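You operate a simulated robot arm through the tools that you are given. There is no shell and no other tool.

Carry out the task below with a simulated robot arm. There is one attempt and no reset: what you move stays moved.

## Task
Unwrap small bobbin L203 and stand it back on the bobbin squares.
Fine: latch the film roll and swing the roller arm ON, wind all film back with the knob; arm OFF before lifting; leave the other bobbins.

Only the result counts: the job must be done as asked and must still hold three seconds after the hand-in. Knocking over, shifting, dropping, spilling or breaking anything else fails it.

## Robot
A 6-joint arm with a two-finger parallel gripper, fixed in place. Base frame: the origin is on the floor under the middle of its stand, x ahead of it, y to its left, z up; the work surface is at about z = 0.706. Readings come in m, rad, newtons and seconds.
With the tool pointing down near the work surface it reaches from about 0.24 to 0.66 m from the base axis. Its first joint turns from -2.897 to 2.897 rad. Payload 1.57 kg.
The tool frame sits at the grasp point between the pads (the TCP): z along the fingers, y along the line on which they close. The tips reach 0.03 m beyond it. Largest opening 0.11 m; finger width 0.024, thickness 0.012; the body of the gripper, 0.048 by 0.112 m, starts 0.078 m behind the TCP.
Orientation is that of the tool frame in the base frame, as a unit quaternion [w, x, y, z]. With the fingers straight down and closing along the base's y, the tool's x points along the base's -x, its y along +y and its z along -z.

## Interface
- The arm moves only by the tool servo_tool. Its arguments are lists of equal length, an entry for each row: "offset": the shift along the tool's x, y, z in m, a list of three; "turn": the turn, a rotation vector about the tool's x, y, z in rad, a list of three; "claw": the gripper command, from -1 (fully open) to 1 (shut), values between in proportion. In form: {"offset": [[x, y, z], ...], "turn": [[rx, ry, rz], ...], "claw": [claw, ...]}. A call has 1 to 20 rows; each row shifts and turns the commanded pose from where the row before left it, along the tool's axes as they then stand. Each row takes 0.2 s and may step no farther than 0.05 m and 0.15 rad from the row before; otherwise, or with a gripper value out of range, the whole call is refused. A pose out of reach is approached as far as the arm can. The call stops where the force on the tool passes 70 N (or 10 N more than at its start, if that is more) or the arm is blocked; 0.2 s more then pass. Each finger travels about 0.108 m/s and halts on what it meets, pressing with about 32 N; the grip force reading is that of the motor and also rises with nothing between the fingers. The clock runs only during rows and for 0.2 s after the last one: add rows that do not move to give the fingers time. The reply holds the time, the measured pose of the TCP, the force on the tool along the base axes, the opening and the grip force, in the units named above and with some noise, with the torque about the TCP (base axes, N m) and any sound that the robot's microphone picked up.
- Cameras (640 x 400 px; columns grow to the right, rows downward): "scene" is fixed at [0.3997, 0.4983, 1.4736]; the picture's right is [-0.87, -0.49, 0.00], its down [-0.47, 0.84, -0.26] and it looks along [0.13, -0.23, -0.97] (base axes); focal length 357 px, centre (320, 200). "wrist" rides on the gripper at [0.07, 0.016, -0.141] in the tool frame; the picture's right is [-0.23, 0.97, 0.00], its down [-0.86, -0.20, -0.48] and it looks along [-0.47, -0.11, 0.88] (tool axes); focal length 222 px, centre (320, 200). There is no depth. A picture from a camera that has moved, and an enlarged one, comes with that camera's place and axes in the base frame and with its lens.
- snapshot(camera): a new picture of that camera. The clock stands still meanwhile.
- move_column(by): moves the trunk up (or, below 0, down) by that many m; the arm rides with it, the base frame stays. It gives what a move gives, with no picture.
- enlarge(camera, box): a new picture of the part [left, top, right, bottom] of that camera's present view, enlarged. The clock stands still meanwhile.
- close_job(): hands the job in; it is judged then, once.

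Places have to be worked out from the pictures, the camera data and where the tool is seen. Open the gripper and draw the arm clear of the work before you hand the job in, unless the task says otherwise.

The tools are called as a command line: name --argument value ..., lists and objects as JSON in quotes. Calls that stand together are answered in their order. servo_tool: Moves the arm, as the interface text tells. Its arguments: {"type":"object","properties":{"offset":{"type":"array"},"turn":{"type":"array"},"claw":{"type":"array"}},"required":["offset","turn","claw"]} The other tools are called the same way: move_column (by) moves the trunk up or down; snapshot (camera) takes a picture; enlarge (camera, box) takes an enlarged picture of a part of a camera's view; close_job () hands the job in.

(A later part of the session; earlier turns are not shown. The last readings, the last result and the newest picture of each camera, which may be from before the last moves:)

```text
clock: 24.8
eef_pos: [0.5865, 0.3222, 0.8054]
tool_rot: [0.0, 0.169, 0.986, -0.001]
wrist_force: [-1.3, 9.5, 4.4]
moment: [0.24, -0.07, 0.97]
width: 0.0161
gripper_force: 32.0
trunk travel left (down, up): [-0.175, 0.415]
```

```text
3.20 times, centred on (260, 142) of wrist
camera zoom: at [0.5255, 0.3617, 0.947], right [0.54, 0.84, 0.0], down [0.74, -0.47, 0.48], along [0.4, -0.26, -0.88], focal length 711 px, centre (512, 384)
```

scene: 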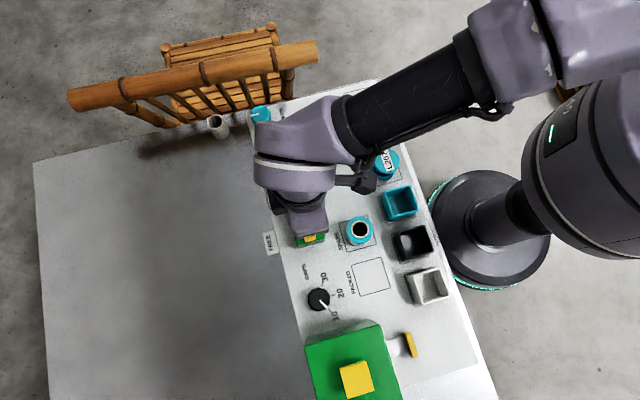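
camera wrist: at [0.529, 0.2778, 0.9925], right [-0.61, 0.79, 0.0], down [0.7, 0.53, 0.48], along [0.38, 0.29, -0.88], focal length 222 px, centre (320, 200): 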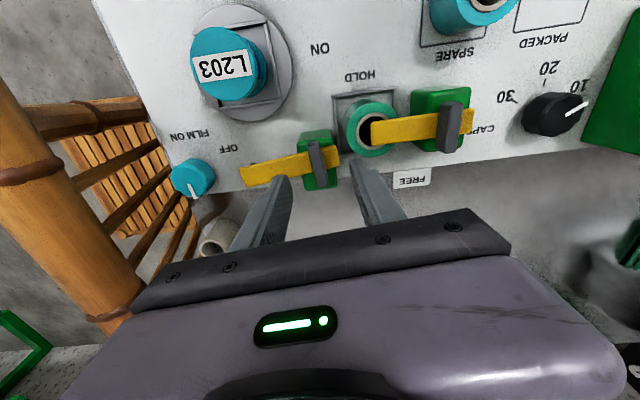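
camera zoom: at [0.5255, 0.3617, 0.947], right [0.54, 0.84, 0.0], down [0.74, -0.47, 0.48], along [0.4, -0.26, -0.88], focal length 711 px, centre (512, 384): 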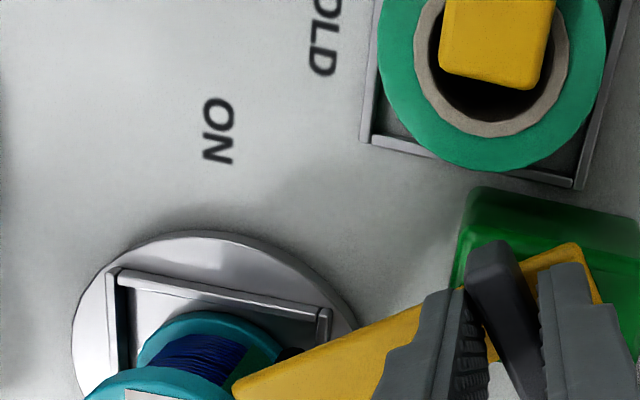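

Torque reached 0.97 N m and the fingers spread, so the arm has met its stop with the roller beside the bobbin. I'll ease the twist back and look at where the arm and roller sit.

servo_tool --offset '[[0, 0, 0], [0, 0, 0], [0, 0, 0]]' --turn '[[0, 0, -0.1], [0, 0, -0.07], [0, 0, 0]]' --claw '[1, 1, 1]'

enlarge --camera "wrist" --box '[160, 90, 360, 215]'

enlarge --camera "scene" --box '[270, 105, 350, 185]'

```text
clock: 25.6
eef_pos: [0.5864, 0.3222, 0.8072]
tool_rot: [0.001, 0.084, 0.996, 0.0]
wrist_force: [6.5, 8.7, 2.7]
moment: [0.29, -0.63, 0.67]
width: 0.0122
gripper_force: 29.0
trunk travel left (down, up): [-0.175, 0.415]
```

```text
3.20 times, centred on (260, 152) of wrist
camera zoom: at [0.5207, 0.3506, 0.9469], right [0.39, 0.92, 0.0], down [0.81, -0.34, 0.48], along [0.44, -0.19, -0.88], focal length 711 px, centre (512, 352)
```

zoom: 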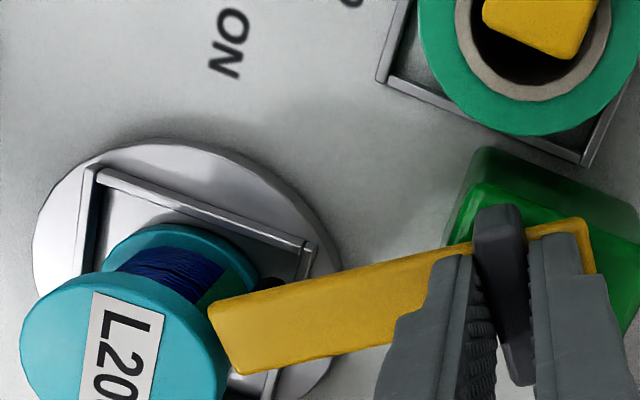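

```text
5.00 times, centred on (310, 145) of scene
camera zoom: at [0.3997, 0.4983, 1.4736], right [-0.87, -0.49, 0.0], down [-0.47, 0.84, -0.26], along [0.13, -0.23, -0.97], focal length 1783 px, centre (370, 475)
```

zoom: 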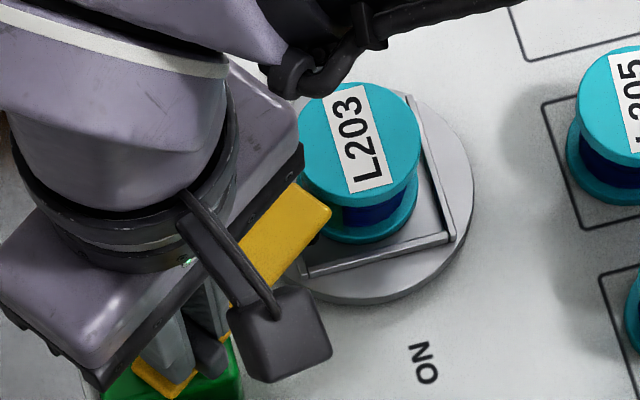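

The grip is aligned again with the arm at about -99.6°, a 60° swing into its stop. I'll ease off a little, release, lift, and view the result.

servo_tool --offset '[[0, 0, 0], [0, 0, 0], [0, 0, 0], [0, 0, 0], [0, 0, -0.01], [0, 0, -0.02], [0, 0, -0.03], [0, 0, -0.04], [0, 0, 0]]' --turn '[[0, 0, -0.04], [0, 0, 0], [0, 0, 0], [0, 0, 0], [0, 0, 0], [0, 0, 0], [0, 0, 0], [0, 0, 0], [0, 0, 0]]' --claw '[1, 0.4, 0.2, 0.1, 0.1, 0.1, 0.1, 0.1, 0.1]'

snapshot --camera "wrist"

enlarge --camera "wrist" --box '[180, 90, 340, 215]'

```text
clock: 27.6
eef_pos: [0.587, 0.3209, 0.9082]
tool_rot: [-0.001, 0.065, 0.998, 0.0]
wrist_force: [0.0, 0.2, 0.3]
moment: [0.0, -0.01, -0.01]
width: 0.0496
gripper_force: 0.1
trunk travel left (down, up): [-0.175, 0.415]
```

```text
taken
camera wrist: at [0.5191, 0.3461, 1.0498], right [0.35, 0.94, 0.0], down [0.82, -0.31, 0.48], along [0.45, -0.17, -0.88], focal length 222 px, centre (320, 200)
```

wrist: 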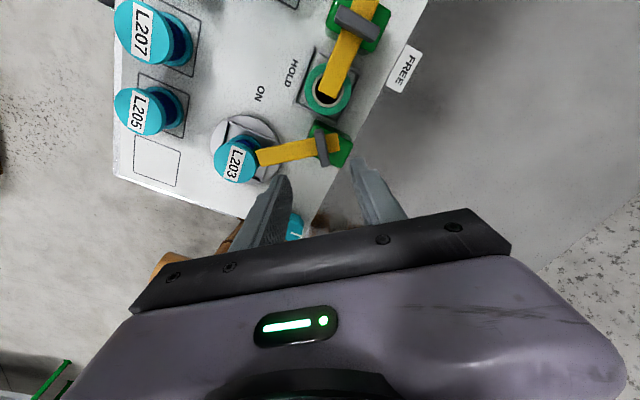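

```text
3.20 times, centred on (260, 152) of wrist
camera zoom: at [0.5191, 0.3461, 1.0498], right [0.35, 0.94, 0.0], down [0.82, -0.31, 0.48], along [0.45, -0.17, -0.88], focal length 711 px, centre (512, 352)
```

zoom: 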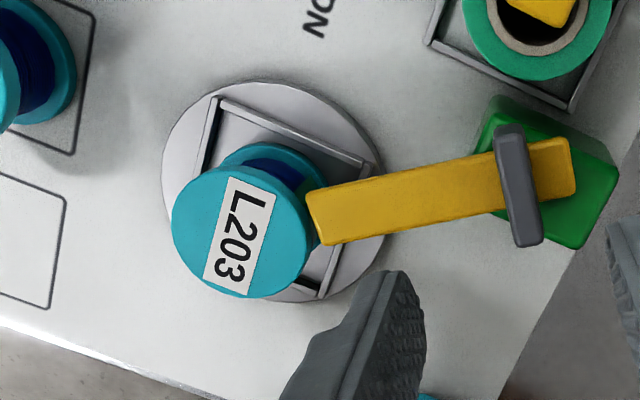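

Roller arm is ON and the latch is at HOLD. Next is the knob near (0.704, 0.221), which may be at the edge of reach, so I'll try the approach at a safe height (z about 0.91, above the chair rail).

servo_tool --offset '[[-0.0209, -0.0141, 0], [-0.0209, -0.0141, 0], [-0.0209, -0.0141, 0], [-0.0209, -0.0141, 0], [-0.0209, -0.0141, 0], [-0.0209, -0.0141, 0], [0, 0, 0], [0, 0, 0]]' --turn '[[0, 0, 0], [0, 0, 0], [0, 0, 0], [0, 0, 0], [0, 0, 0], [0, 0, 0], [0, 0, 0], [0, 0, 0]]' --claw '[-0.4, -0.4, -0.4, -0.4, -0.4, -0.4, -0.4, -0.4]'

snapshot --camera "wrist"

snapshot --camera "scene"

```text
clock: 29.4
eef_pos: [0.6546, 0.2219, 0.9076]
tool_rot: [0.0, 0.065, 0.998, 0.0]
wrist_force: [-1.1, 1.4, 0.1]
moment: [0.02, -0.02, 0.0]
width: 0.0775
gripper_force: 0.1
out of reach, approached as far as the arm can: row 3, 4, 5, 6
trunk travel left (down, up): [-0.175, 0.415]
```

```text
taken
camera wrist: at [0.5875, 0.2479, 1.0482], right [0.35, 0.94, 0.0], down [0.82, -0.31, 0.48], along [0.45, -0.17, -0.88], focal length 222 px, centre (320, 200)
```

wrist: 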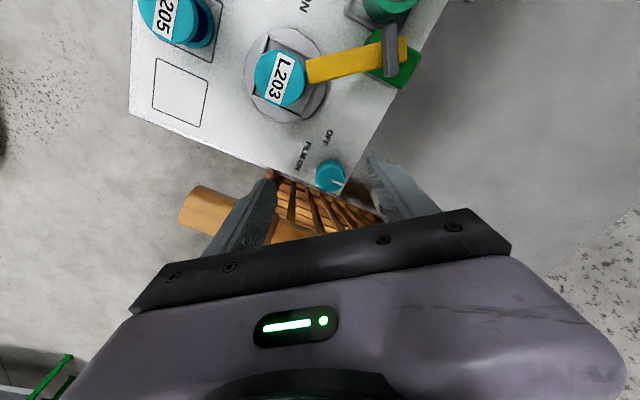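

```text
taken
```

scene: 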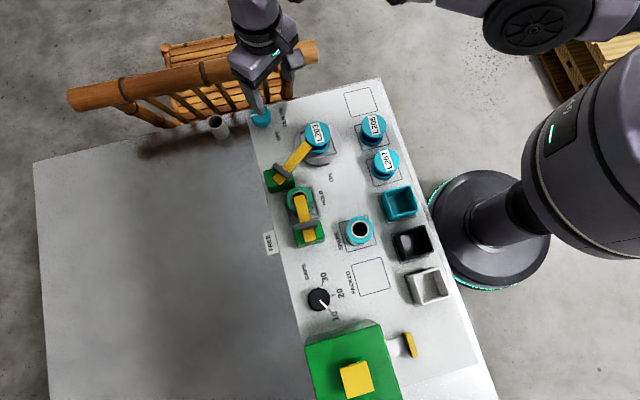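

Vertical reach ends at about 0.69 m and the knob is about 0.74 m out, so I'll need to lower the trunk and tilt the tool outward. First I'll get a precise look at the knob from here.

enlarge --camera "wrist" --box '[270, 120, 382, 210]'

enlarge --camera "scene" --box '[255, 85, 355, 160]'

```text
4.44 times, centred on (326, 165) of wrist
camera zoom: at [0.5875, 0.2479, 1.0482], right [0.35, 0.94, 0.0], down [0.82, -0.31, 0.48], along [0.45, -0.17, -0.88], focal length 987 px, centre (293, 356)
```

zoom: 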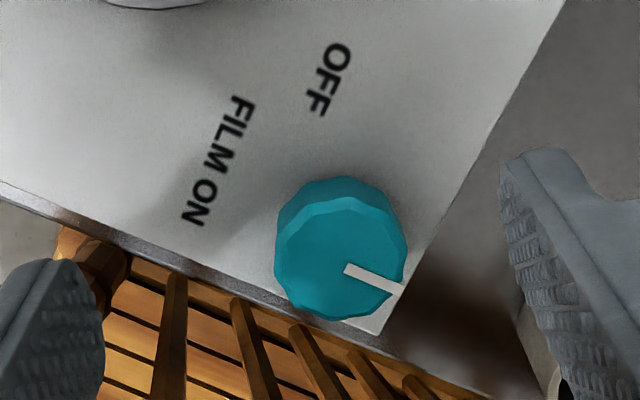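

```text
5.33 times, centred on (305, 122) of scene
camera zoom: at [0.3997, 0.4983, 1.4736], right [-0.87, -0.49, 0.0], down [-0.47, 0.84, -0.26], along [0.13, -0.23, -0.97], focal length 1902 px, centre (400, 613)
```

zoom: 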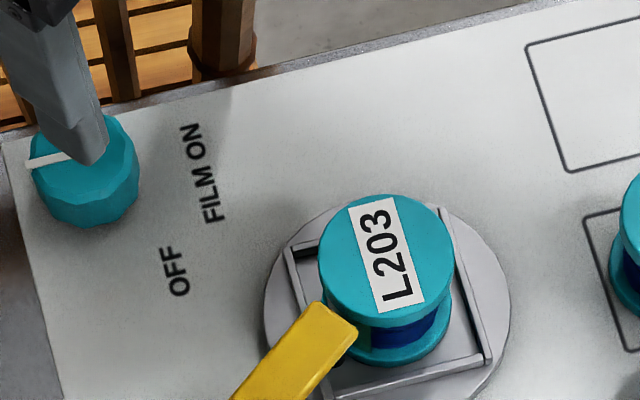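

Two views agree on the knob: top centre (0.710, 0.218, 0.750), diameter about 43 mm. I'll pull back and up before lowering the trunk, which should add reach.

servo_tool --offset '[[0.03, 0, -0.01], [0.03, 0, -0.03], [0.02, 0, -0.04], [0.01, 0, -0.04], [0, 0, -0.04], [0, 0, -0.01], [0, 0, 0]]' --turn '[[0, 0, 0], [0, 0, 0], [0, 0, 0], [0, 0, 0], [0, 0, 0], [0, 0, 0], [0, 0, 0]]' --claw '[-0.2, -0.2, -0.2, -0.2, -0.2, -0.2, -0.2]'

```text
clock: 31.0
eef_pos: [0.5648, 0.2336, 1.0771]
tool_rot: [-0.001, 0.064, 0.998, 0.0]
wrist_force: [-0.2, 1.1, -0.1]
moment: [0.01, 0.02, 0.02]
width: 0.0662
gripper_force: 0.1
trunk travel left (down, up): [-0.175, 0.415]
```

The commanded pose follows the real one, good. With the TCP at z 1.077 there is room to lower the trunk by 0.17 m.

move_column --by -0.17

snapshot --camera "scene"

```text
clock: 32.9
eef_pos: [0.5655, 0.2332, 0.9083]
tool_rot: [0.0, 0.064, 0.998, 0.0]
wrist_force: [0.0, -0.9, -1.0]
moment: [-0.03, 0.02, 0.03]
width: 0.066
gripper_force: 0.0
trunk travel left (down, up): [-0.005, 0.585]
```

```text
taken
```

scene: 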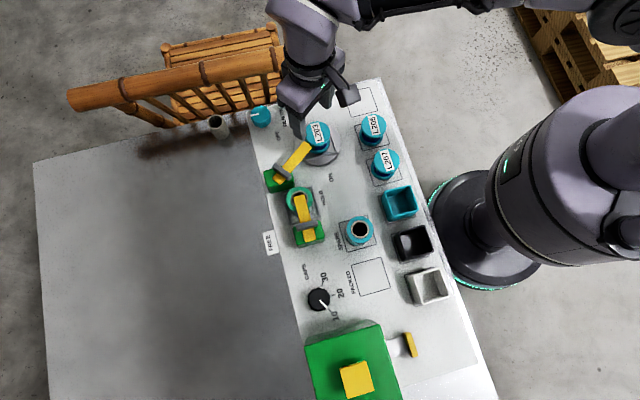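

The trunk is down 0.17 m and the TCP is at z 0.908. I'll now yaw the hand to face radially outward (about 17°) and tilt it 25° outward, so the fingers will straddle the knob tangentially.

servo_tool --offset '[[0, 0, 0], [0, 0, 0], [0, 0, 0], [0, 0, 0], [0, 0, 0], [0, 0, 0], [0, 0, 0]]' --turn '[[0, 0, -0.142], [0, 0, -0.142], [0, 0, -0.142], [0, -0.145, 0], [0, -0.145, 0], [0, -0.146, 0], [0, 0, 0]]' --claw '[-0.2, -0.2, -0.2, -0.2, -0.2, -0.2, -0.2]'

```text
clock: 34.5
eef_pos: [0.5656, 0.2329, 0.9079]
tool_rot: [0.215, -0.144, 0.966, 0.032]
wrist_force: [-0.1, 0.0, 0.3]
moment: [-0.01, -0.02, 0.0]
width: 0.066
gripper_force: 0.1
trunk travel left (down, up): [-0.005, 0.585]
```

Orientation is as planned. I'll move out over the knob at z about 0.87 and see whether this pose is reachable.

servo_tool --offset '[[-0.0175, -0.0094, 0.01515], [-0.0175, -0.0094, 0.01515], [-0.0175, -0.0094, 0.01515], [-0.0175, -0.0094, 0.01515], [-0.0175, -0.0094, 0.01515], [-0.0175, -0.0094, 0.01515], [0, 0, 0]]' --turn '[[0, 0, 0], [0, 0, 0], [0, 0, 0], [0, 0, 0], [0, 0, 0], [0, 0, 0], [0, 0, 0]]' --claw '[-0.2, -0.2, -0.2, -0.2, -0.2, -0.2, -0.2]'

snapshot --camera "wrist"

snapshot --camera "scene"

```text
clock: 36.1
eef_pos: [0.7083, 0.2192, 0.8678]
tool_rot: [0.214, -0.144, 0.966, 0.032]
wrist_force: [-4.6, 0.8, 0.9]
moment: [-0.03, 0.07, -0.12]
width: 0.0641
gripper_force: 0.1
trunk travel left (down, up): [-0.005, 0.585]
```

```text
taken
camera wrist: at [0.5857, 0.1989, 0.967], right [-0.09, 0.99, 0.1], down [0.61, -0.02, 0.79], along [0.79, 0.13, -0.6], focal length 222 px, centre (320, 200)
```

wrist: 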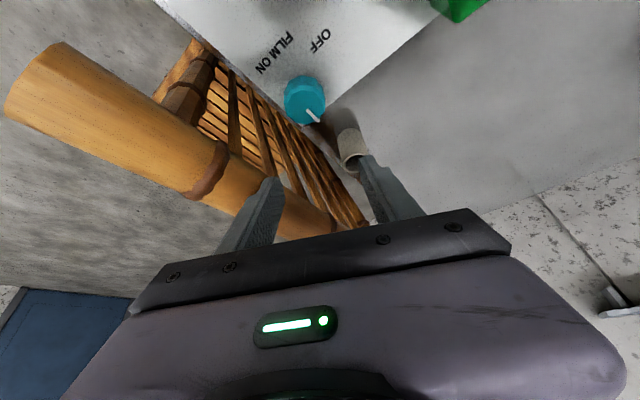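

```text
taken
```

scene: 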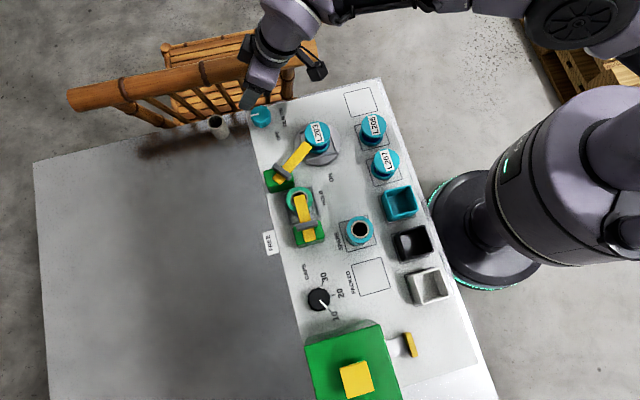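

The 4.6 N reading and the slight change in opening suggest the left finger is touching the chair rail, which this view puts at z about 0.86, close to the knob. I'll back away from it at once.

servo_tool --offset '[[0.012, 0.025, -0.0056], [0.012, 0.025, -0.0056], [0, 0, 0]]' --turn '[[0, 0, 0], [0, 0, 0], [0, 0, 0]]' --claw '[-0.2, -0.2, -0.2]'

snapshot --camera "wrist"

enlarge --camera "scene" --box '[60, 20, 330, 160]'

```text
clock: 36.9
eef_pos: [0.6672, 0.2578, 0.8686]
tool_rot: [0.215, -0.145, 0.965, 0.032]
wrist_force: [-0.2, 0.6, -0.7]
moment: [-0.01, -0.03, -0.04]
width: 0.0662
gripper_force: 0.1
trunk travel left (down, up): [-0.005, 0.585]
```

```text
taken
camera wrist: at [0.5447, 0.239, 0.9674], right [-0.09, 0.99, 0.1], down [0.61, -0.02, 0.8], along [0.79, 0.13, -0.6], focal length 222 px, centre (320, 200)
```

wrist: 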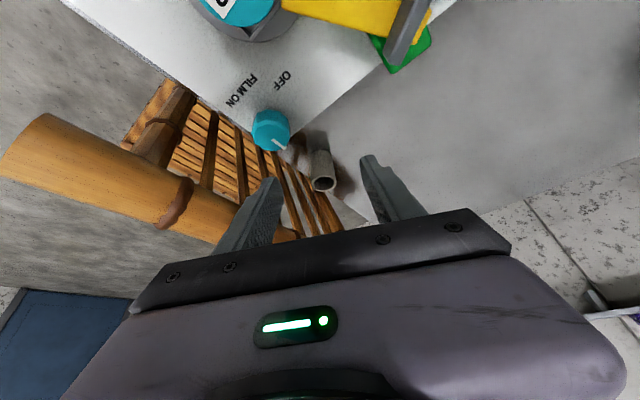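

```text
2.37 times, centred on (195, 90) of scene
camera zoom: at [0.3997, 0.4983, 1.4736], right [-0.87, -0.49, 0.0], down [-0.47, 0.84, -0.26], along [0.13, -0.23, -0.97], focal length 845 px, centre (616, 461)
```

zoom: 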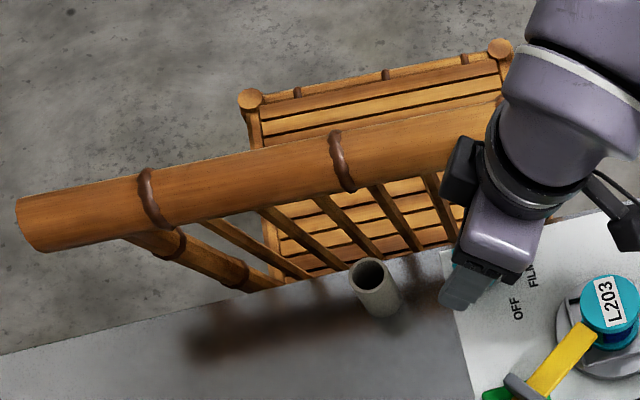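

Force is back to zero and the chair looks unmoved. I'll approach with the fingers closing parallel to the rail and the hand leaning away from it, so I rotate the hand in place to a lean direction of about 142° with 30° tilt.

servo_tool --offset '[[0, 0, -0.005], [0, 0, -0.005], [0, 0, 0], [0, 0, 0], [0, 0, 0], [0, 0, 0], [0, 0, 0], [0, 0, 0], [0, 0, 0]]' --turn '[[0.0579, 0, 0.1242], [0.0579, 0, 0.1242], [0.0579, 0, 0.1242], [0.0579, 0, 0.1242], [0.0579, 0, 0.1242], [0.0579, 0, 0.1242], [0.0579, 0, 0.1242], [0, -0.087, 0], [0, 0, 0]]' --claw '[-0.2, -0.2, -0.2, -0.2, -0.2, -0.2, -0.2, -0.2, -0.2]'

snapshot --camera "wrist"

snapshot --camera "scene"

```text
clock: 38.9
eef_pos: [0.6646, 0.2576, 0.8789]
tool_rot: [0.245, 0.314, 0.913, -0.084]
wrist_force: [0.2, 0.0, -0.2]
moment: [0.0, -0.05, 0.0]
width: 0.0661
gripper_force: 0.1
trunk travel left (down, up): [-0.005, 0.585]
```

```text
taken
camera wrist: at [0.5716, 0.3522, 0.9658], right [0.75, 0.65, 0.11], down [0.27, -0.47, 0.84], along [0.6, -0.6, -0.53], focal length 222 px, centre (320, 200)
```

wrist: 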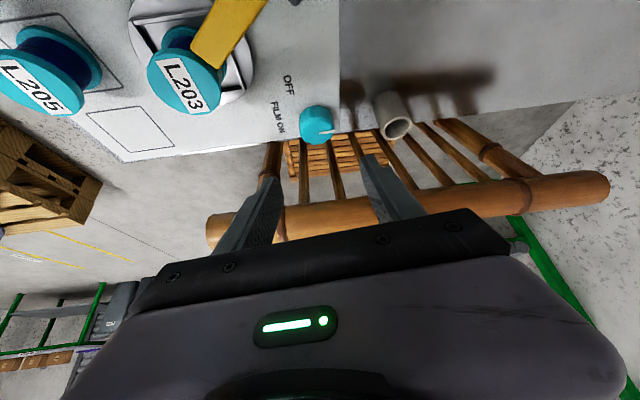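

```text
taken
```

scene: 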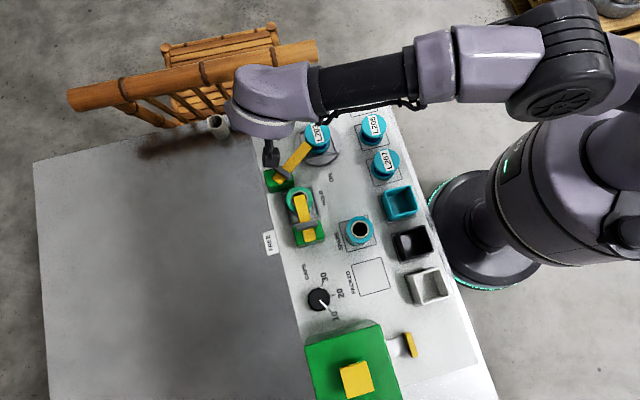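

This view shows both rail ends, and triangulating puts the rail at z 0.834, 68 mm from the knob axis, so the planned approach clears it. I'll enlarge the knob for a final position check.

enlarge --camera "wrist" --box '[256, 80, 384, 180]'

enlarge --camera "wrist" --box '[130, 0, 280, 125]'

```text
4.00 times, centred on (320, 130) of wrist
camera zoom: at [0.5716, 0.3522, 0.9658], right [0.75, 0.65, 0.11], down [0.27, -0.47, 0.84], along [0.6, -0.6, -0.53], focal length 888 px, centre (320, 480)
```

zoom: 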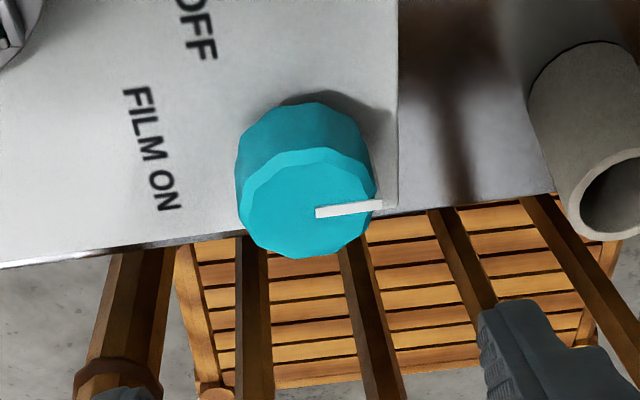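

```text
3.20 times, centred on (205, 62) of wrist
camera zoom: at [0.5716, 0.3522, 0.9658], right [0.75, 0.65, 0.11], down [0.27, -0.47, 0.84], along [0.6, -0.6, -0.53], focal length 711 px, centre (688, 640)
```

zoom: 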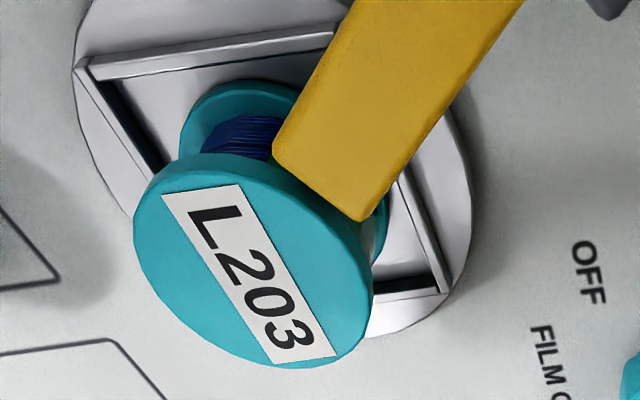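

The knob centre refines to about (0.710, 0.2205) with its top near z 0.748 and radius 21.6 mm. I'll descend along the tilted tool axis in two stages, starting with the first 9 cm.

servo_tool --offset '[[0.0115, -0.0007, 0.01], [0.0115, -0.0007, 0.01], [0, 0, 0.02], [0, 0, 0.02], [0, 0, 0.02], [0, 0, 0.015], [0, 0, 0]]' --turn '[[0, 0, 0], [0, 0, 0], [0, 0, 0], [0, 0, 0], [0, 0, 0], [0, 0, 0], [0, 0, 0]]' --claw '[-0.2, -0.2, -0.2, -0.2, -0.2, -0.2, -0.2]'

enlarge --camera "wrist" --box '[220, 90, 420, 240]'

snapshot --camera "scene"

```text
clock: 40.5
eef_pos: [0.6867, 0.2397, 0.7828]
tool_rot: [0.244, 0.315, 0.913, -0.085]
wrist_force: [0.1, -0.3, 0.9]
moment: [0.01, 0.03, 0.04]
width: 0.0662
gripper_force: 0.1
trunk travel left (down, up): [-0.005, 0.585]
```

```text
2.67 times, centred on (320, 165) of wrist
camera zoom: at [0.593, 0.3333, 0.8707], right [0.75, 0.65, 0.11], down [0.27, -0.47, 0.84], along [0.6, -0.6, -0.53], focal length 592 px, centre (320, 293)
```

zoom: 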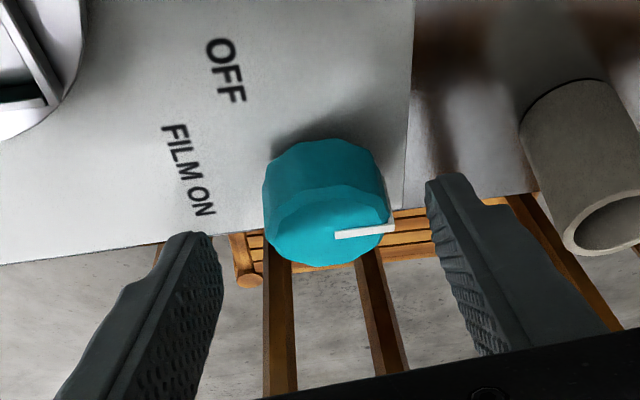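

```text
taken
```

scene: 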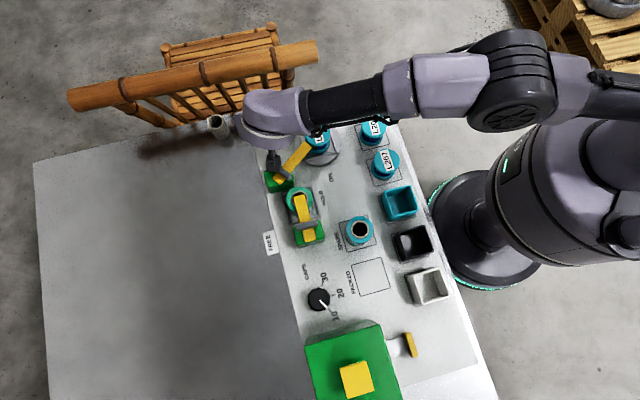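

The knob sits centred between the fingers. I'll descend the remaining 43 mm along the tool axis with the fingers open and watch the force.

servo_tool --offset '[[0, 0, 0.012], [0, 0, 0.012], [0, 0, 0.01], [0, 0, 0.009], [0, 0, 0]]' --turn '[[0, 0, 0], [0, 0, 0], [0, 0, 0], [0, 0, 0], [0, 0, 0]]' --claw '[-0.2, -0.2, -0.2, -0.2, -0.2]'

enlarge --camera "wrist" --box '[220, 90, 420, 240]'

enlarge --camera "scene" --box '[190, 80, 350, 200]'

```text
clock: 41.7
eef_pos: [0.7049, 0.2256, 0.7475]
tool_rot: [0.244, 0.313, 0.914, -0.084]
wrist_force: [-0.6, 0.5, 0.7]
moment: [0.01, 0.03, -0.01]
width: 0.0661
gripper_force: 0.1
trunk travel left (down, up): [-0.005, 0.585]
```

```text
2.67 times, centred on (320, 165) of wrist
camera zoom: at [0.6107, 0.3196, 0.8345], right [0.75, 0.65, 0.11], down [0.27, -0.47, 0.84], along [0.6, -0.6, -0.53], focal length 592 px, centre (320, 293)
```

zoom: 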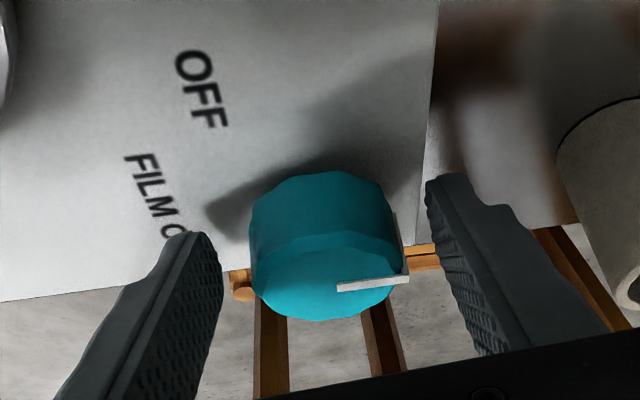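

```text
3.33 times, centred on (270, 140) of scene
camera zoom: at [0.3997, 0.4983, 1.4736], right [-0.87, -0.49, 0.0], down [-0.47, 0.84, -0.26], along [0.13, -0.23, -0.97], focal length 1189 px, centre (487, 400)
```

zoom: 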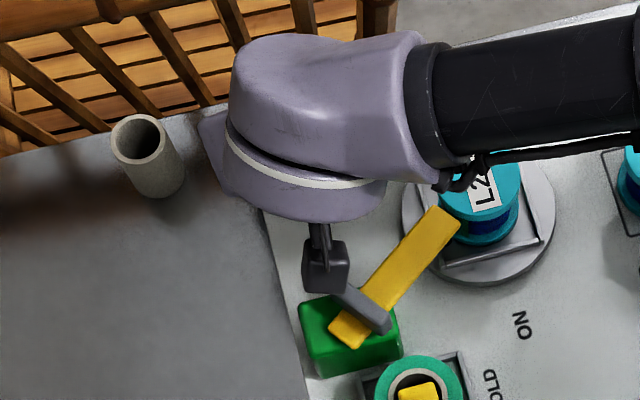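

The hand is around the knob with no contact force. I'll close on it and check the forces.

servo_tool --offset '[[0, 0, 0.001], [0, 0, 0], [0, 0, 0], [0, 0, 0]]' --turn '[[0, 0, 0], [0, 0, 0], [0, 0, 0], [0, 0, 0]]' --claw '[1, 1, 1, 1]'

enlarge --camera "wrist" --box '[220, 90, 420, 240]'

```text
clock: 42.7
eef_pos: [0.7047, 0.226, 0.7461]
tool_rot: [0.245, 0.313, 0.914, -0.084]
wrist_force: [6.2, 9.9, 7.2]
moment: [0.26, 0.34, 0.16]
width: 0.0442
gripper_force: 44.9
trunk travel left (down, up): [-0.005, 0.585]
```

```text
2.67 times, centred on (320, 165) of wrist
camera zoom: at [0.6107, 0.3198, 0.8342], right [0.75, 0.65, 0.11], down [0.27, -0.47, 0.84], along [0.6, -0.6, -0.53], focal length 592 px, centre (320, 293)
```

zoom: 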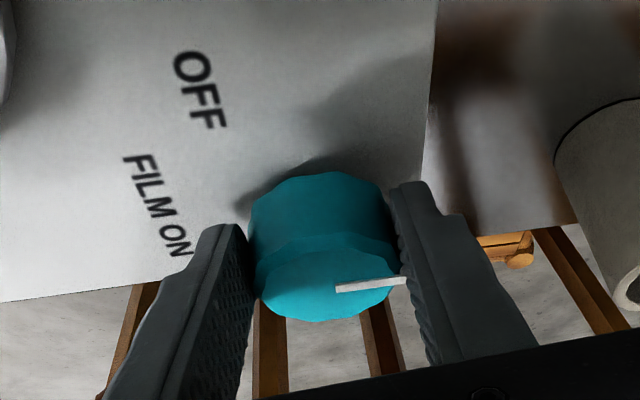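

Gripped at 44.2 mm with about 12 N sideways, so the centre is about 1 mm off. I'll correct that and turn counterclockwise by 16° as a first feel.

servo_tool --offset '[[0, 0.001, 0], [0, -0.0011, 0], [0, -0.0011, 0], [0, 0, 0]]' --turn '[[0, 0, 0], [-0.07, 0, -0.121], [-0.07, 0, -0.121], [0, 0, 0]]' --claw '[1, 1, 1, 1]'

enlarge --camera "wrist" --box '[220, 90, 420, 240]'

enlarge --camera "scene" --box '[260, 105, 360, 180]'

```text
clock: 43.7
eef_pos: [0.7026, 0.2218, 0.7478]
tool_rot: [0.254, 0.184, 0.948, -0.05]
wrist_force: [-11.6, -17.9, 10.8]
moment: [-0.7, 0.61, -0.38]
width: 0.0443
gripper_force: 44.9
trunk travel left (down, up): [-0.005, 0.585]
```

```text
2.67 times, centred on (320, 165) of wrist
camera zoom: at [0.5865, 0.2868, 0.8343], right [0.55, 0.83, 0.11], down [0.39, -0.37, 0.84], along [0.74, -0.42, -0.53], focal length 592 px, centre (320, 293)
```

zoom: 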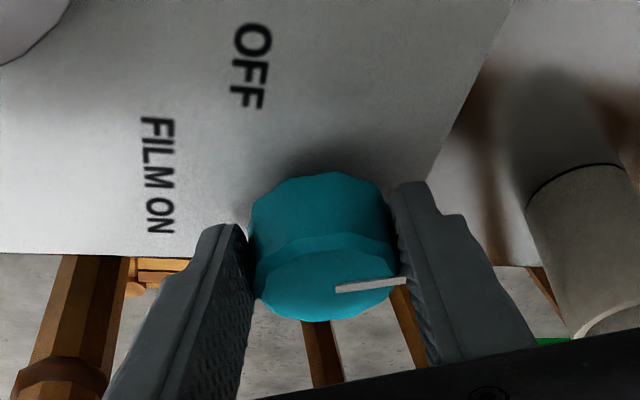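

```text
5.33 times, centred on (310, 142) of scene
camera zoom: at [0.3997, 0.4983, 1.4736], right [-0.87, -0.49, 0.0], down [-0.47, 0.84, -0.26], along [0.13, -0.23, -0.97], focal length 1902 px, centre (373, 507)
```

zoom: 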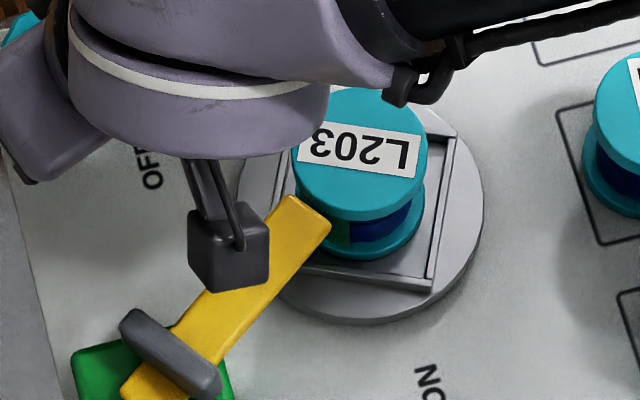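

The knob turned 16° and the turntable with L203 turned about 65° counterclockwise, so the drive works. The side force says the knob axis is a few mm further out than assumed, so I'll correct the turning centre and continue 24° counterclockwise, then check the film.

servo_tool --offset '[[0, -0.0016, 0], [0, -0.00175, 0], [0, -0.00175, 0], [0, -0.00175, 0], [0, 0, 0]]' --turn '[[0, 0, 0], [-0.07, 0, -0.121], [-0.07, 0, -0.121], [-0.07, 0, -0.121], [0, 0, 0]]' --claw '[1, 1, 1, 1, 1]'

enlarge --camera "wrist" --box '[220, 90, 420, 240]'

enlarge --camera "scene" --box '[260, 105, 360, 180]'

```text
clock: 44.9
eef_pos: [0.7014, 0.2149, 0.7468]
tool_rot: [0.259, -0.018, 0.966, 0.007]
wrist_force: [-4.6, -31.9, 7.4]
moment: [-0.96, 0.14, -0.51]
width: 0.0446
gripper_force: 45.1
trunk travel left (down, up): [-0.005, 0.585]
```

```text
2.67 times, centred on (320, 165) of wrist
camera zoom: at [0.5691, 0.2271, 0.8343], right [0.16, 0.98, 0.12], down [0.51, -0.18, 0.84], along [0.85, -0.08, -0.53], focal length 592 px, centre (320, 293)
```

zoom: 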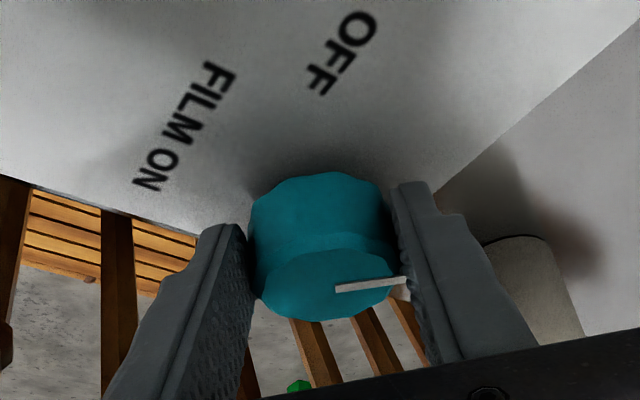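

```text
5.33 times, centred on (310, 142) of scene
camera zoom: at [0.3997, 0.4983, 1.4736], right [-0.87, -0.49, 0.0], down [-0.47, 0.84, -0.26], along [0.13, -0.23, -0.97], focal length 1902 px, centre (373, 507)
```

zoom: 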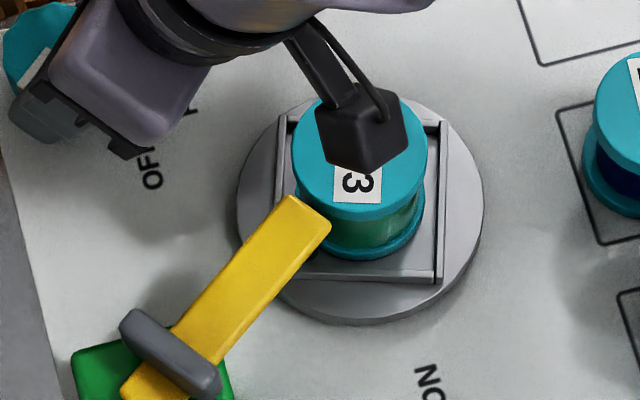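

After another 24° of knob the bobbin's visible side looks fully green. I'll enlarge the bobbin strongly to judge whether film is being added or just rotating into view.

enlarge --camera "scene" --box '[295, 115, 345, 165]'

enlarge --camera "wrist" --box '[60, 0, 320, 160]'

```text
8.00 times, centred on (320, 140) of scene
camera zoom: at [0.3997, 0.4983, 1.4736], right [-0.87, -0.49, 0.0], down [-0.47, 0.84, -0.26], along [0.13, -0.23, -0.97], focal length 2853 px, centre (320, 680)
```

zoom: 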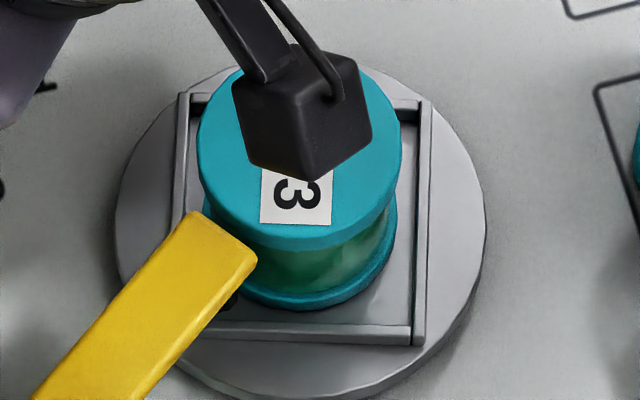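

```text
2.46 times, centred on (190, 80) of wrist
camera zoom: at [0.5691, 0.2271, 0.8343], right [0.16, 0.98, 0.12], down [0.51, -0.18, 0.84], along [0.85, -0.08, -0.53], focal length 547 px, centre (640, 495)
```

zoom: 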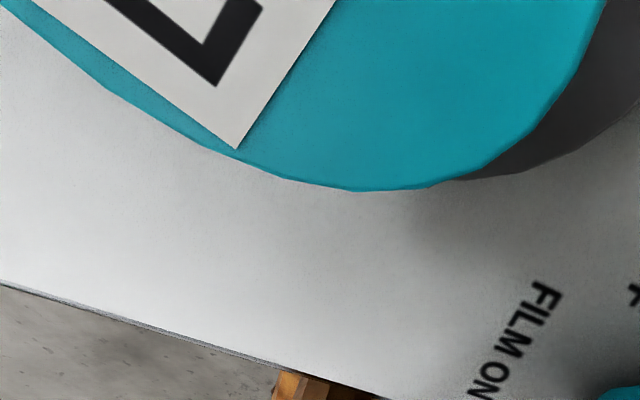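

The film boundary on the bobbin moved in a way that suggests the film came off in the first part of the turn and then went on again. I'll relieve the side force, turn the knob back clockwise in small steps and watch the film closely.

servo_tool --offset '[[0, -0.0025, 0], [0, 0.0016, 0], [0, 0, 0]]' --turn '[[0, 0, 0], [0.0525, 0, 0.0908], [0, 0, 0]]' --claw '[1, 1, 1]'

enlarge --camera "scene" --box '[295, 115, 345, 165]'

```text
clock: 45.7
eef_pos: [0.7008, 0.2168, 0.7466]
tool_rot: [0.26, 0.034, 0.965, -0.007]
wrist_force: [-0.2, -14.1, 4.9]
moment: [-0.52, 0.19, -0.22]
width: 0.0444
gripper_force: 45.3
trunk travel left (down, up): [-0.005, 0.585]
```

```text
8.00 times, centred on (320, 140) of scene
camera zoom: at [0.3997, 0.4983, 1.4736], right [-0.87, -0.49, 0.0], down [-0.47, 0.84, -0.26], along [0.13, -0.23, -0.97], focal length 2853 px, centre (320, 680)
```

zoom: 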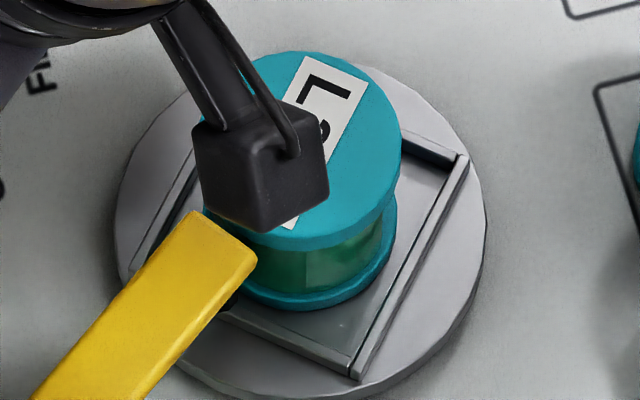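

Still green all across the visible front. I'll continue back another 8°, then look again.

servo_tool --offset '[[0, 0.001, 0], [0, 0.0021, 0], [0, 0, 0]]' --turn '[[0, 0, 0], [0.07, 0, 0.121], [0, 0, 0]]' --claw '[1, 1, 1]'

enlarge --camera "scene" --box '[295, 115, 345, 165]'

```text
clock: 46.5
eef_pos: [0.7004, 0.2204, 0.747]
tool_rot: [0.258, 0.102, 0.96, -0.027]
wrist_force: [2.0, -20.0, 4.0]
moment: [-0.87, 0.01, -0.3]
width: 0.0444
gripper_force: 45.0
trunk travel left (down, up): [-0.005, 0.585]
```

```text
8.00 times, centred on (320, 140) of scene
camera zoom: at [0.3997, 0.4983, 1.4736], right [-0.87, -0.49, 0.0], down [-0.47, 0.84, -0.26], along [0.13, -0.23, -0.97], focal length 2853 px, centre (320, 680)
```

zoom: 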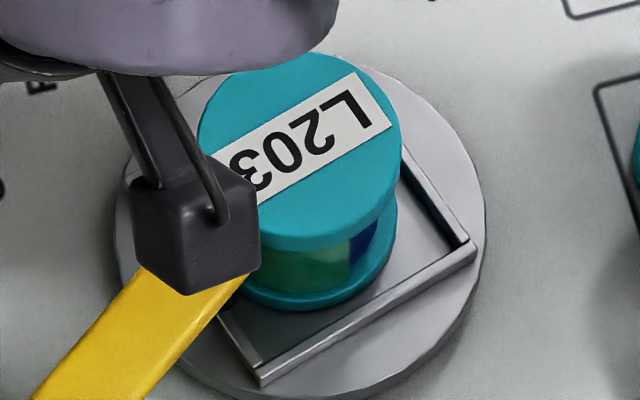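

Label angles show the bobbin turns 4:1 with the knob, and a film segment of about 70° vanished during the first counterclockwise motion while the rest moved with the bobbin. So counterclockwise is winding back. My fits put the knob axis at (0.721, 0.214); I'll finish this stroke, open, swing back and re-centre for repeated strokes.

servo_tool --offset '[[0, -0.0015, 0], [0, -0.0029, 0], [0, -0.001, 0], [0, 0, 0]]' --turn '[[0, 0, 0], [-0.07, 0, -0.121], [-0.025, 0, -0.0433], [0, 0, 0]]' --claw '[1, 1, 1, 1]'

enlarge --camera "scene" --box '[295, 115, 345, 165]'

```text
clock: 47.5
eef_pos: [0.7004, 0.2164, 0.7472]
tool_rot: [0.26, 0.008, 0.966, -0.001]
wrist_force: [2.6, 8.2, 3.1]
moment: [0.56, -0.11, 0.17]
width: 0.0444
gripper_force: 45.5
trunk travel left (down, up): [-0.005, 0.585]
```

```text
8.00 times, centred on (320, 140) of scene
camera zoom: at [0.3997, 0.4983, 1.4736], right [-0.87, -0.49, 0.0], down [-0.47, 0.84, -0.26], along [0.13, -0.23, -0.97], focal length 2853 px, centre (320, 680)
```

zoom: 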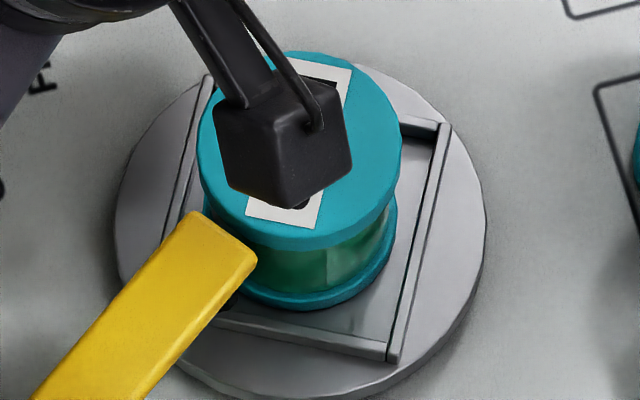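

Side force is now low at the end of the stroke (lean about 179°). I'll open, swing back 37° around the knob axis, shift 5 mm outward for better pad contact, and close again.

servo_tool --offset '[[0, 0, 0], [0, 0, 0], [0, 0.0029, 0], [0, 0.0029, 0], [0, 0.0029, 0], [0, 0.0029, 0], [0, 0.0019, 0], [-0.0043, 0, 0.0025], [0, 0, 0], [0, 0, 0], [0, 0, 0], [0, 0, 0], [0, 0, 0]]' --turn '[[0, 0, 0], [0, 0, 0], [0.07, 0, 0.121], [0.07, 0, 0.121], [0.07, 0, 0.121], [0.07, 0, 0.121], [0.045, 0, 0.078], [0, 0, 0], [0, 0, 0], [0, 0, 0], [0, 0, 0], [0, 0, 0], [0, 0, 0]]' --claw '[-0.2, -0.2, -0.2, -0.2, -0.2, -0.2, -0.2, -0.2, -0.2, 1, 1, 1, 1]'

enlarge --camera "wrist" --box '[220, 90, 420, 240]'

enlarge --camera "scene" --box '[260, 105, 360, 180]'

```text
clock: 50.3
eef_pos: [0.7087, 0.2222, 0.7447]
tool_rot: [0.244, 0.318, 0.912, -0.085]
wrist_force: [-7.5, -8.2, -2.7]
moment: [0.08, -0.05, -0.14]
width: 0.0445
gripper_force: 45.3
trunk travel left (down, up): [-0.005, 0.585]
```

```text
2.67 times, centred on (320, 165) of wrist
camera zoom: at [0.615, 0.3179, 0.8335], right [0.76, 0.64, 0.11], down [0.27, -0.47, 0.84], along [0.59, -0.61, -0.53], focal length 592 px, centre (320, 293)
```

zoom: 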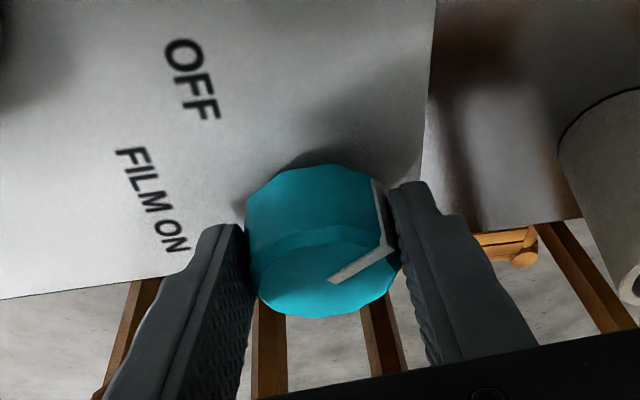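

```text
5.33 times, centred on (310, 142) of scene
camera zoom: at [0.3997, 0.4983, 1.4736], right [-0.87, -0.49, 0.0], down [-0.47, 0.84, -0.26], along [0.13, -0.23, -0.97], focal length 1902 px, centre (373, 507)
```

zoom: 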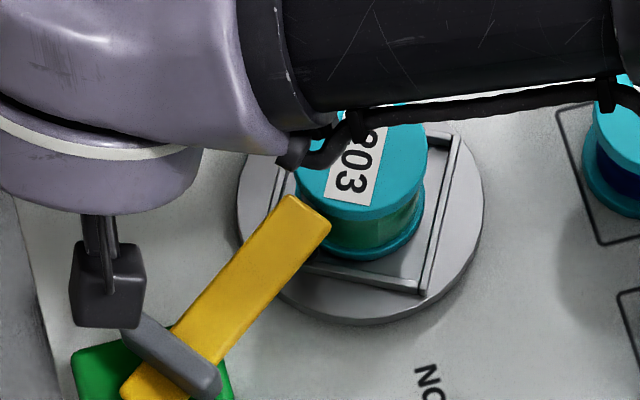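

The pointer has advanced and the grip is good. I'll turn counterclockwise another 37° in one stroke and watch forces and film.

servo_tool --offset '[[0, -0.0008, 0], [0, -0.0022, 0], [0, -0.0022, 0], [0, -0.0022, 0], [0, -0.0022, 0], [0, -0.0014, 0], [0, 0, 0]]' --turn '[[0, 0, 0], [-0.07, 0, -0.121], [-0.07, 0, -0.121], [-0.07, 0, -0.121], [-0.07, 0, -0.121], [-0.045, 0, -0.078], [0, 0, 0]]' --claw '[1, 1, 1, 1, 1, 1, 1]'

enlarge --camera "scene" --box '[260, 105, 360, 180]'

enlarge --camera "wrist" --box '[220, 90, 420, 240]'

```text
clock: 51.9
eef_pos: [0.7037, 0.2164, 0.7467]
tool_rot: [0.258, 0.008, 0.966, -0.002]
wrist_force: [8.0, 10.6, -2.4]
moment: [0.43, -0.02, 0.17]
width: 0.0438
gripper_force: 44.3
trunk travel left (down, up): [-0.005, 0.585]
```

```text
5.33 times, centred on (310, 142) of scene
camera zoom: at [0.3997, 0.4983, 1.4736], right [-0.87, -0.49, 0.0], down [-0.47, 0.84, -0.26], along [0.13, -0.23, -0.97], focal length 1902 px, centre (373, 507)
```

zoom: 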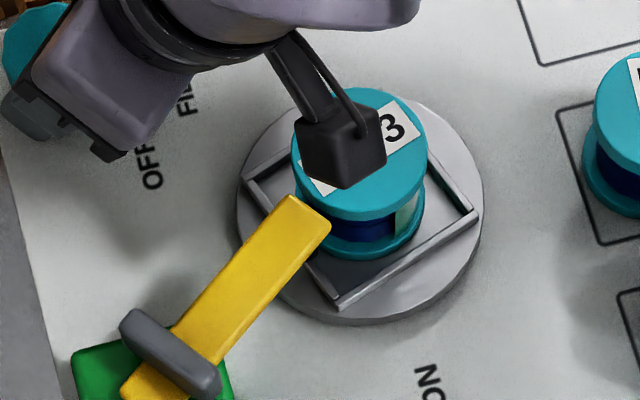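

```text
2.67 times, centred on (320, 165) of wrist
camera zoom: at [0.573, 0.2349, 0.8334], right [0.21, 0.97, 0.11], down [0.5, -0.21, 0.84], along [0.84, -0.12, -0.53], focal length 592 px, centre (320, 293)
```

zoom: 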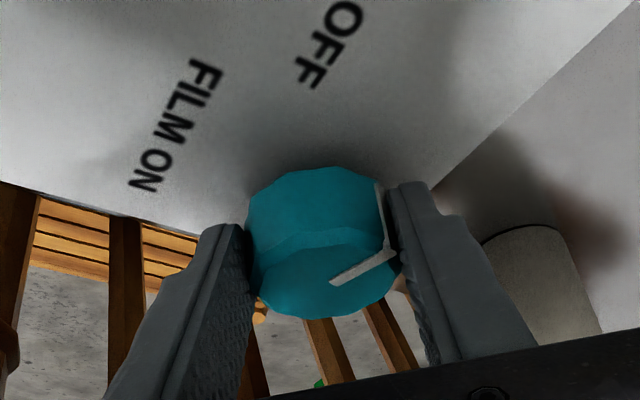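

Now a blue stretch is in front with green moving off to the right, so the film arc covers only part of the core. I'll do another return and regrip, then one more counterclockwise stroke to see whether the film arc shrinks.

servo_tool --offset '[[0, 0, 0], [0, 0, 0], [0, 0.0022, 0], [0, 0.0022, 0], [0, 0.0022, 0], [0, 0.0022, 0], [0, 0.0014, 0], [0, 0, 0], [0, 0, 0], [0, 0, 0], [0, 0, 0]]' --turn '[[0, 0, 0], [0, 0, 0], [0.07, 0, 0.121], [0.07, 0, 0.121], [0.07, 0, 0.121], [0.07, 0, 0.121], [0.045, 0, 0.078], [0, 0, 0], [0, 0, 0], [0, 0, 0], [0, 0, 0]]' --claw '[-0.2, -0.2, -0.2, -0.2, -0.2, -0.2, -0.2, 1, 1, 1, 1]'

enlarge --camera "scene" --box '[260, 105, 360, 180]'

enlarge --camera "wrist" --box '[220, 90, 420, 240]'

```text
clock: 54.3
eef_pos: [0.7052, 0.2248, 0.7463]
tool_rot: [0.244, 0.317, 0.912, -0.085]
wrist_force: [-1.2, 0.8, -3.2]
moment: [0.57, -0.32, -0.03]
width: 0.0443
gripper_force: 44.6
trunk travel left (down, up): [-0.005, 0.585]
```

```text
5.33 times, centred on (310, 142) of scene
camera zoom: at [0.3997, 0.4983, 1.4736], right [-0.87, -0.49, 0.0], down [-0.47, 0.84, -0.26], along [0.13, -0.23, -0.97], focal length 1902 px, centre (373, 507)
```

zoom: 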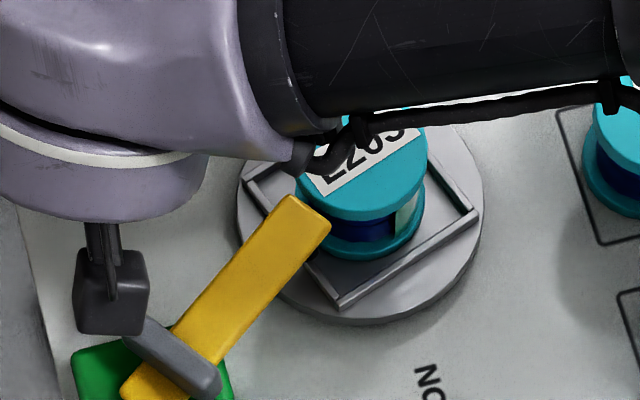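

```text
2.67 times, centred on (320, 165) of wrist
camera zoom: at [0.6127, 0.3195, 0.8332], right [0.76, 0.64, 0.11], down [0.27, -0.47, 0.84], along [0.59, -0.61, -0.53], focal length 592 px, centre (320, 293)
```

zoom: 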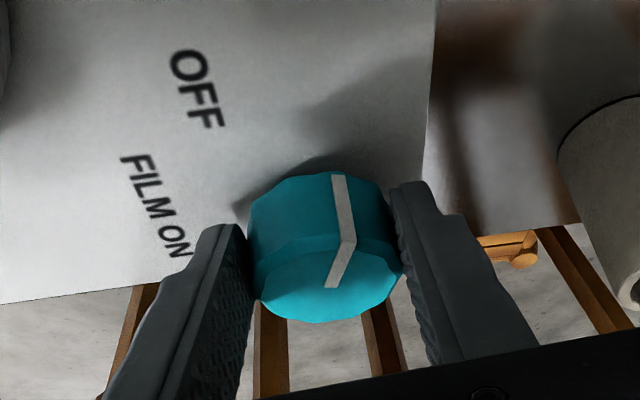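

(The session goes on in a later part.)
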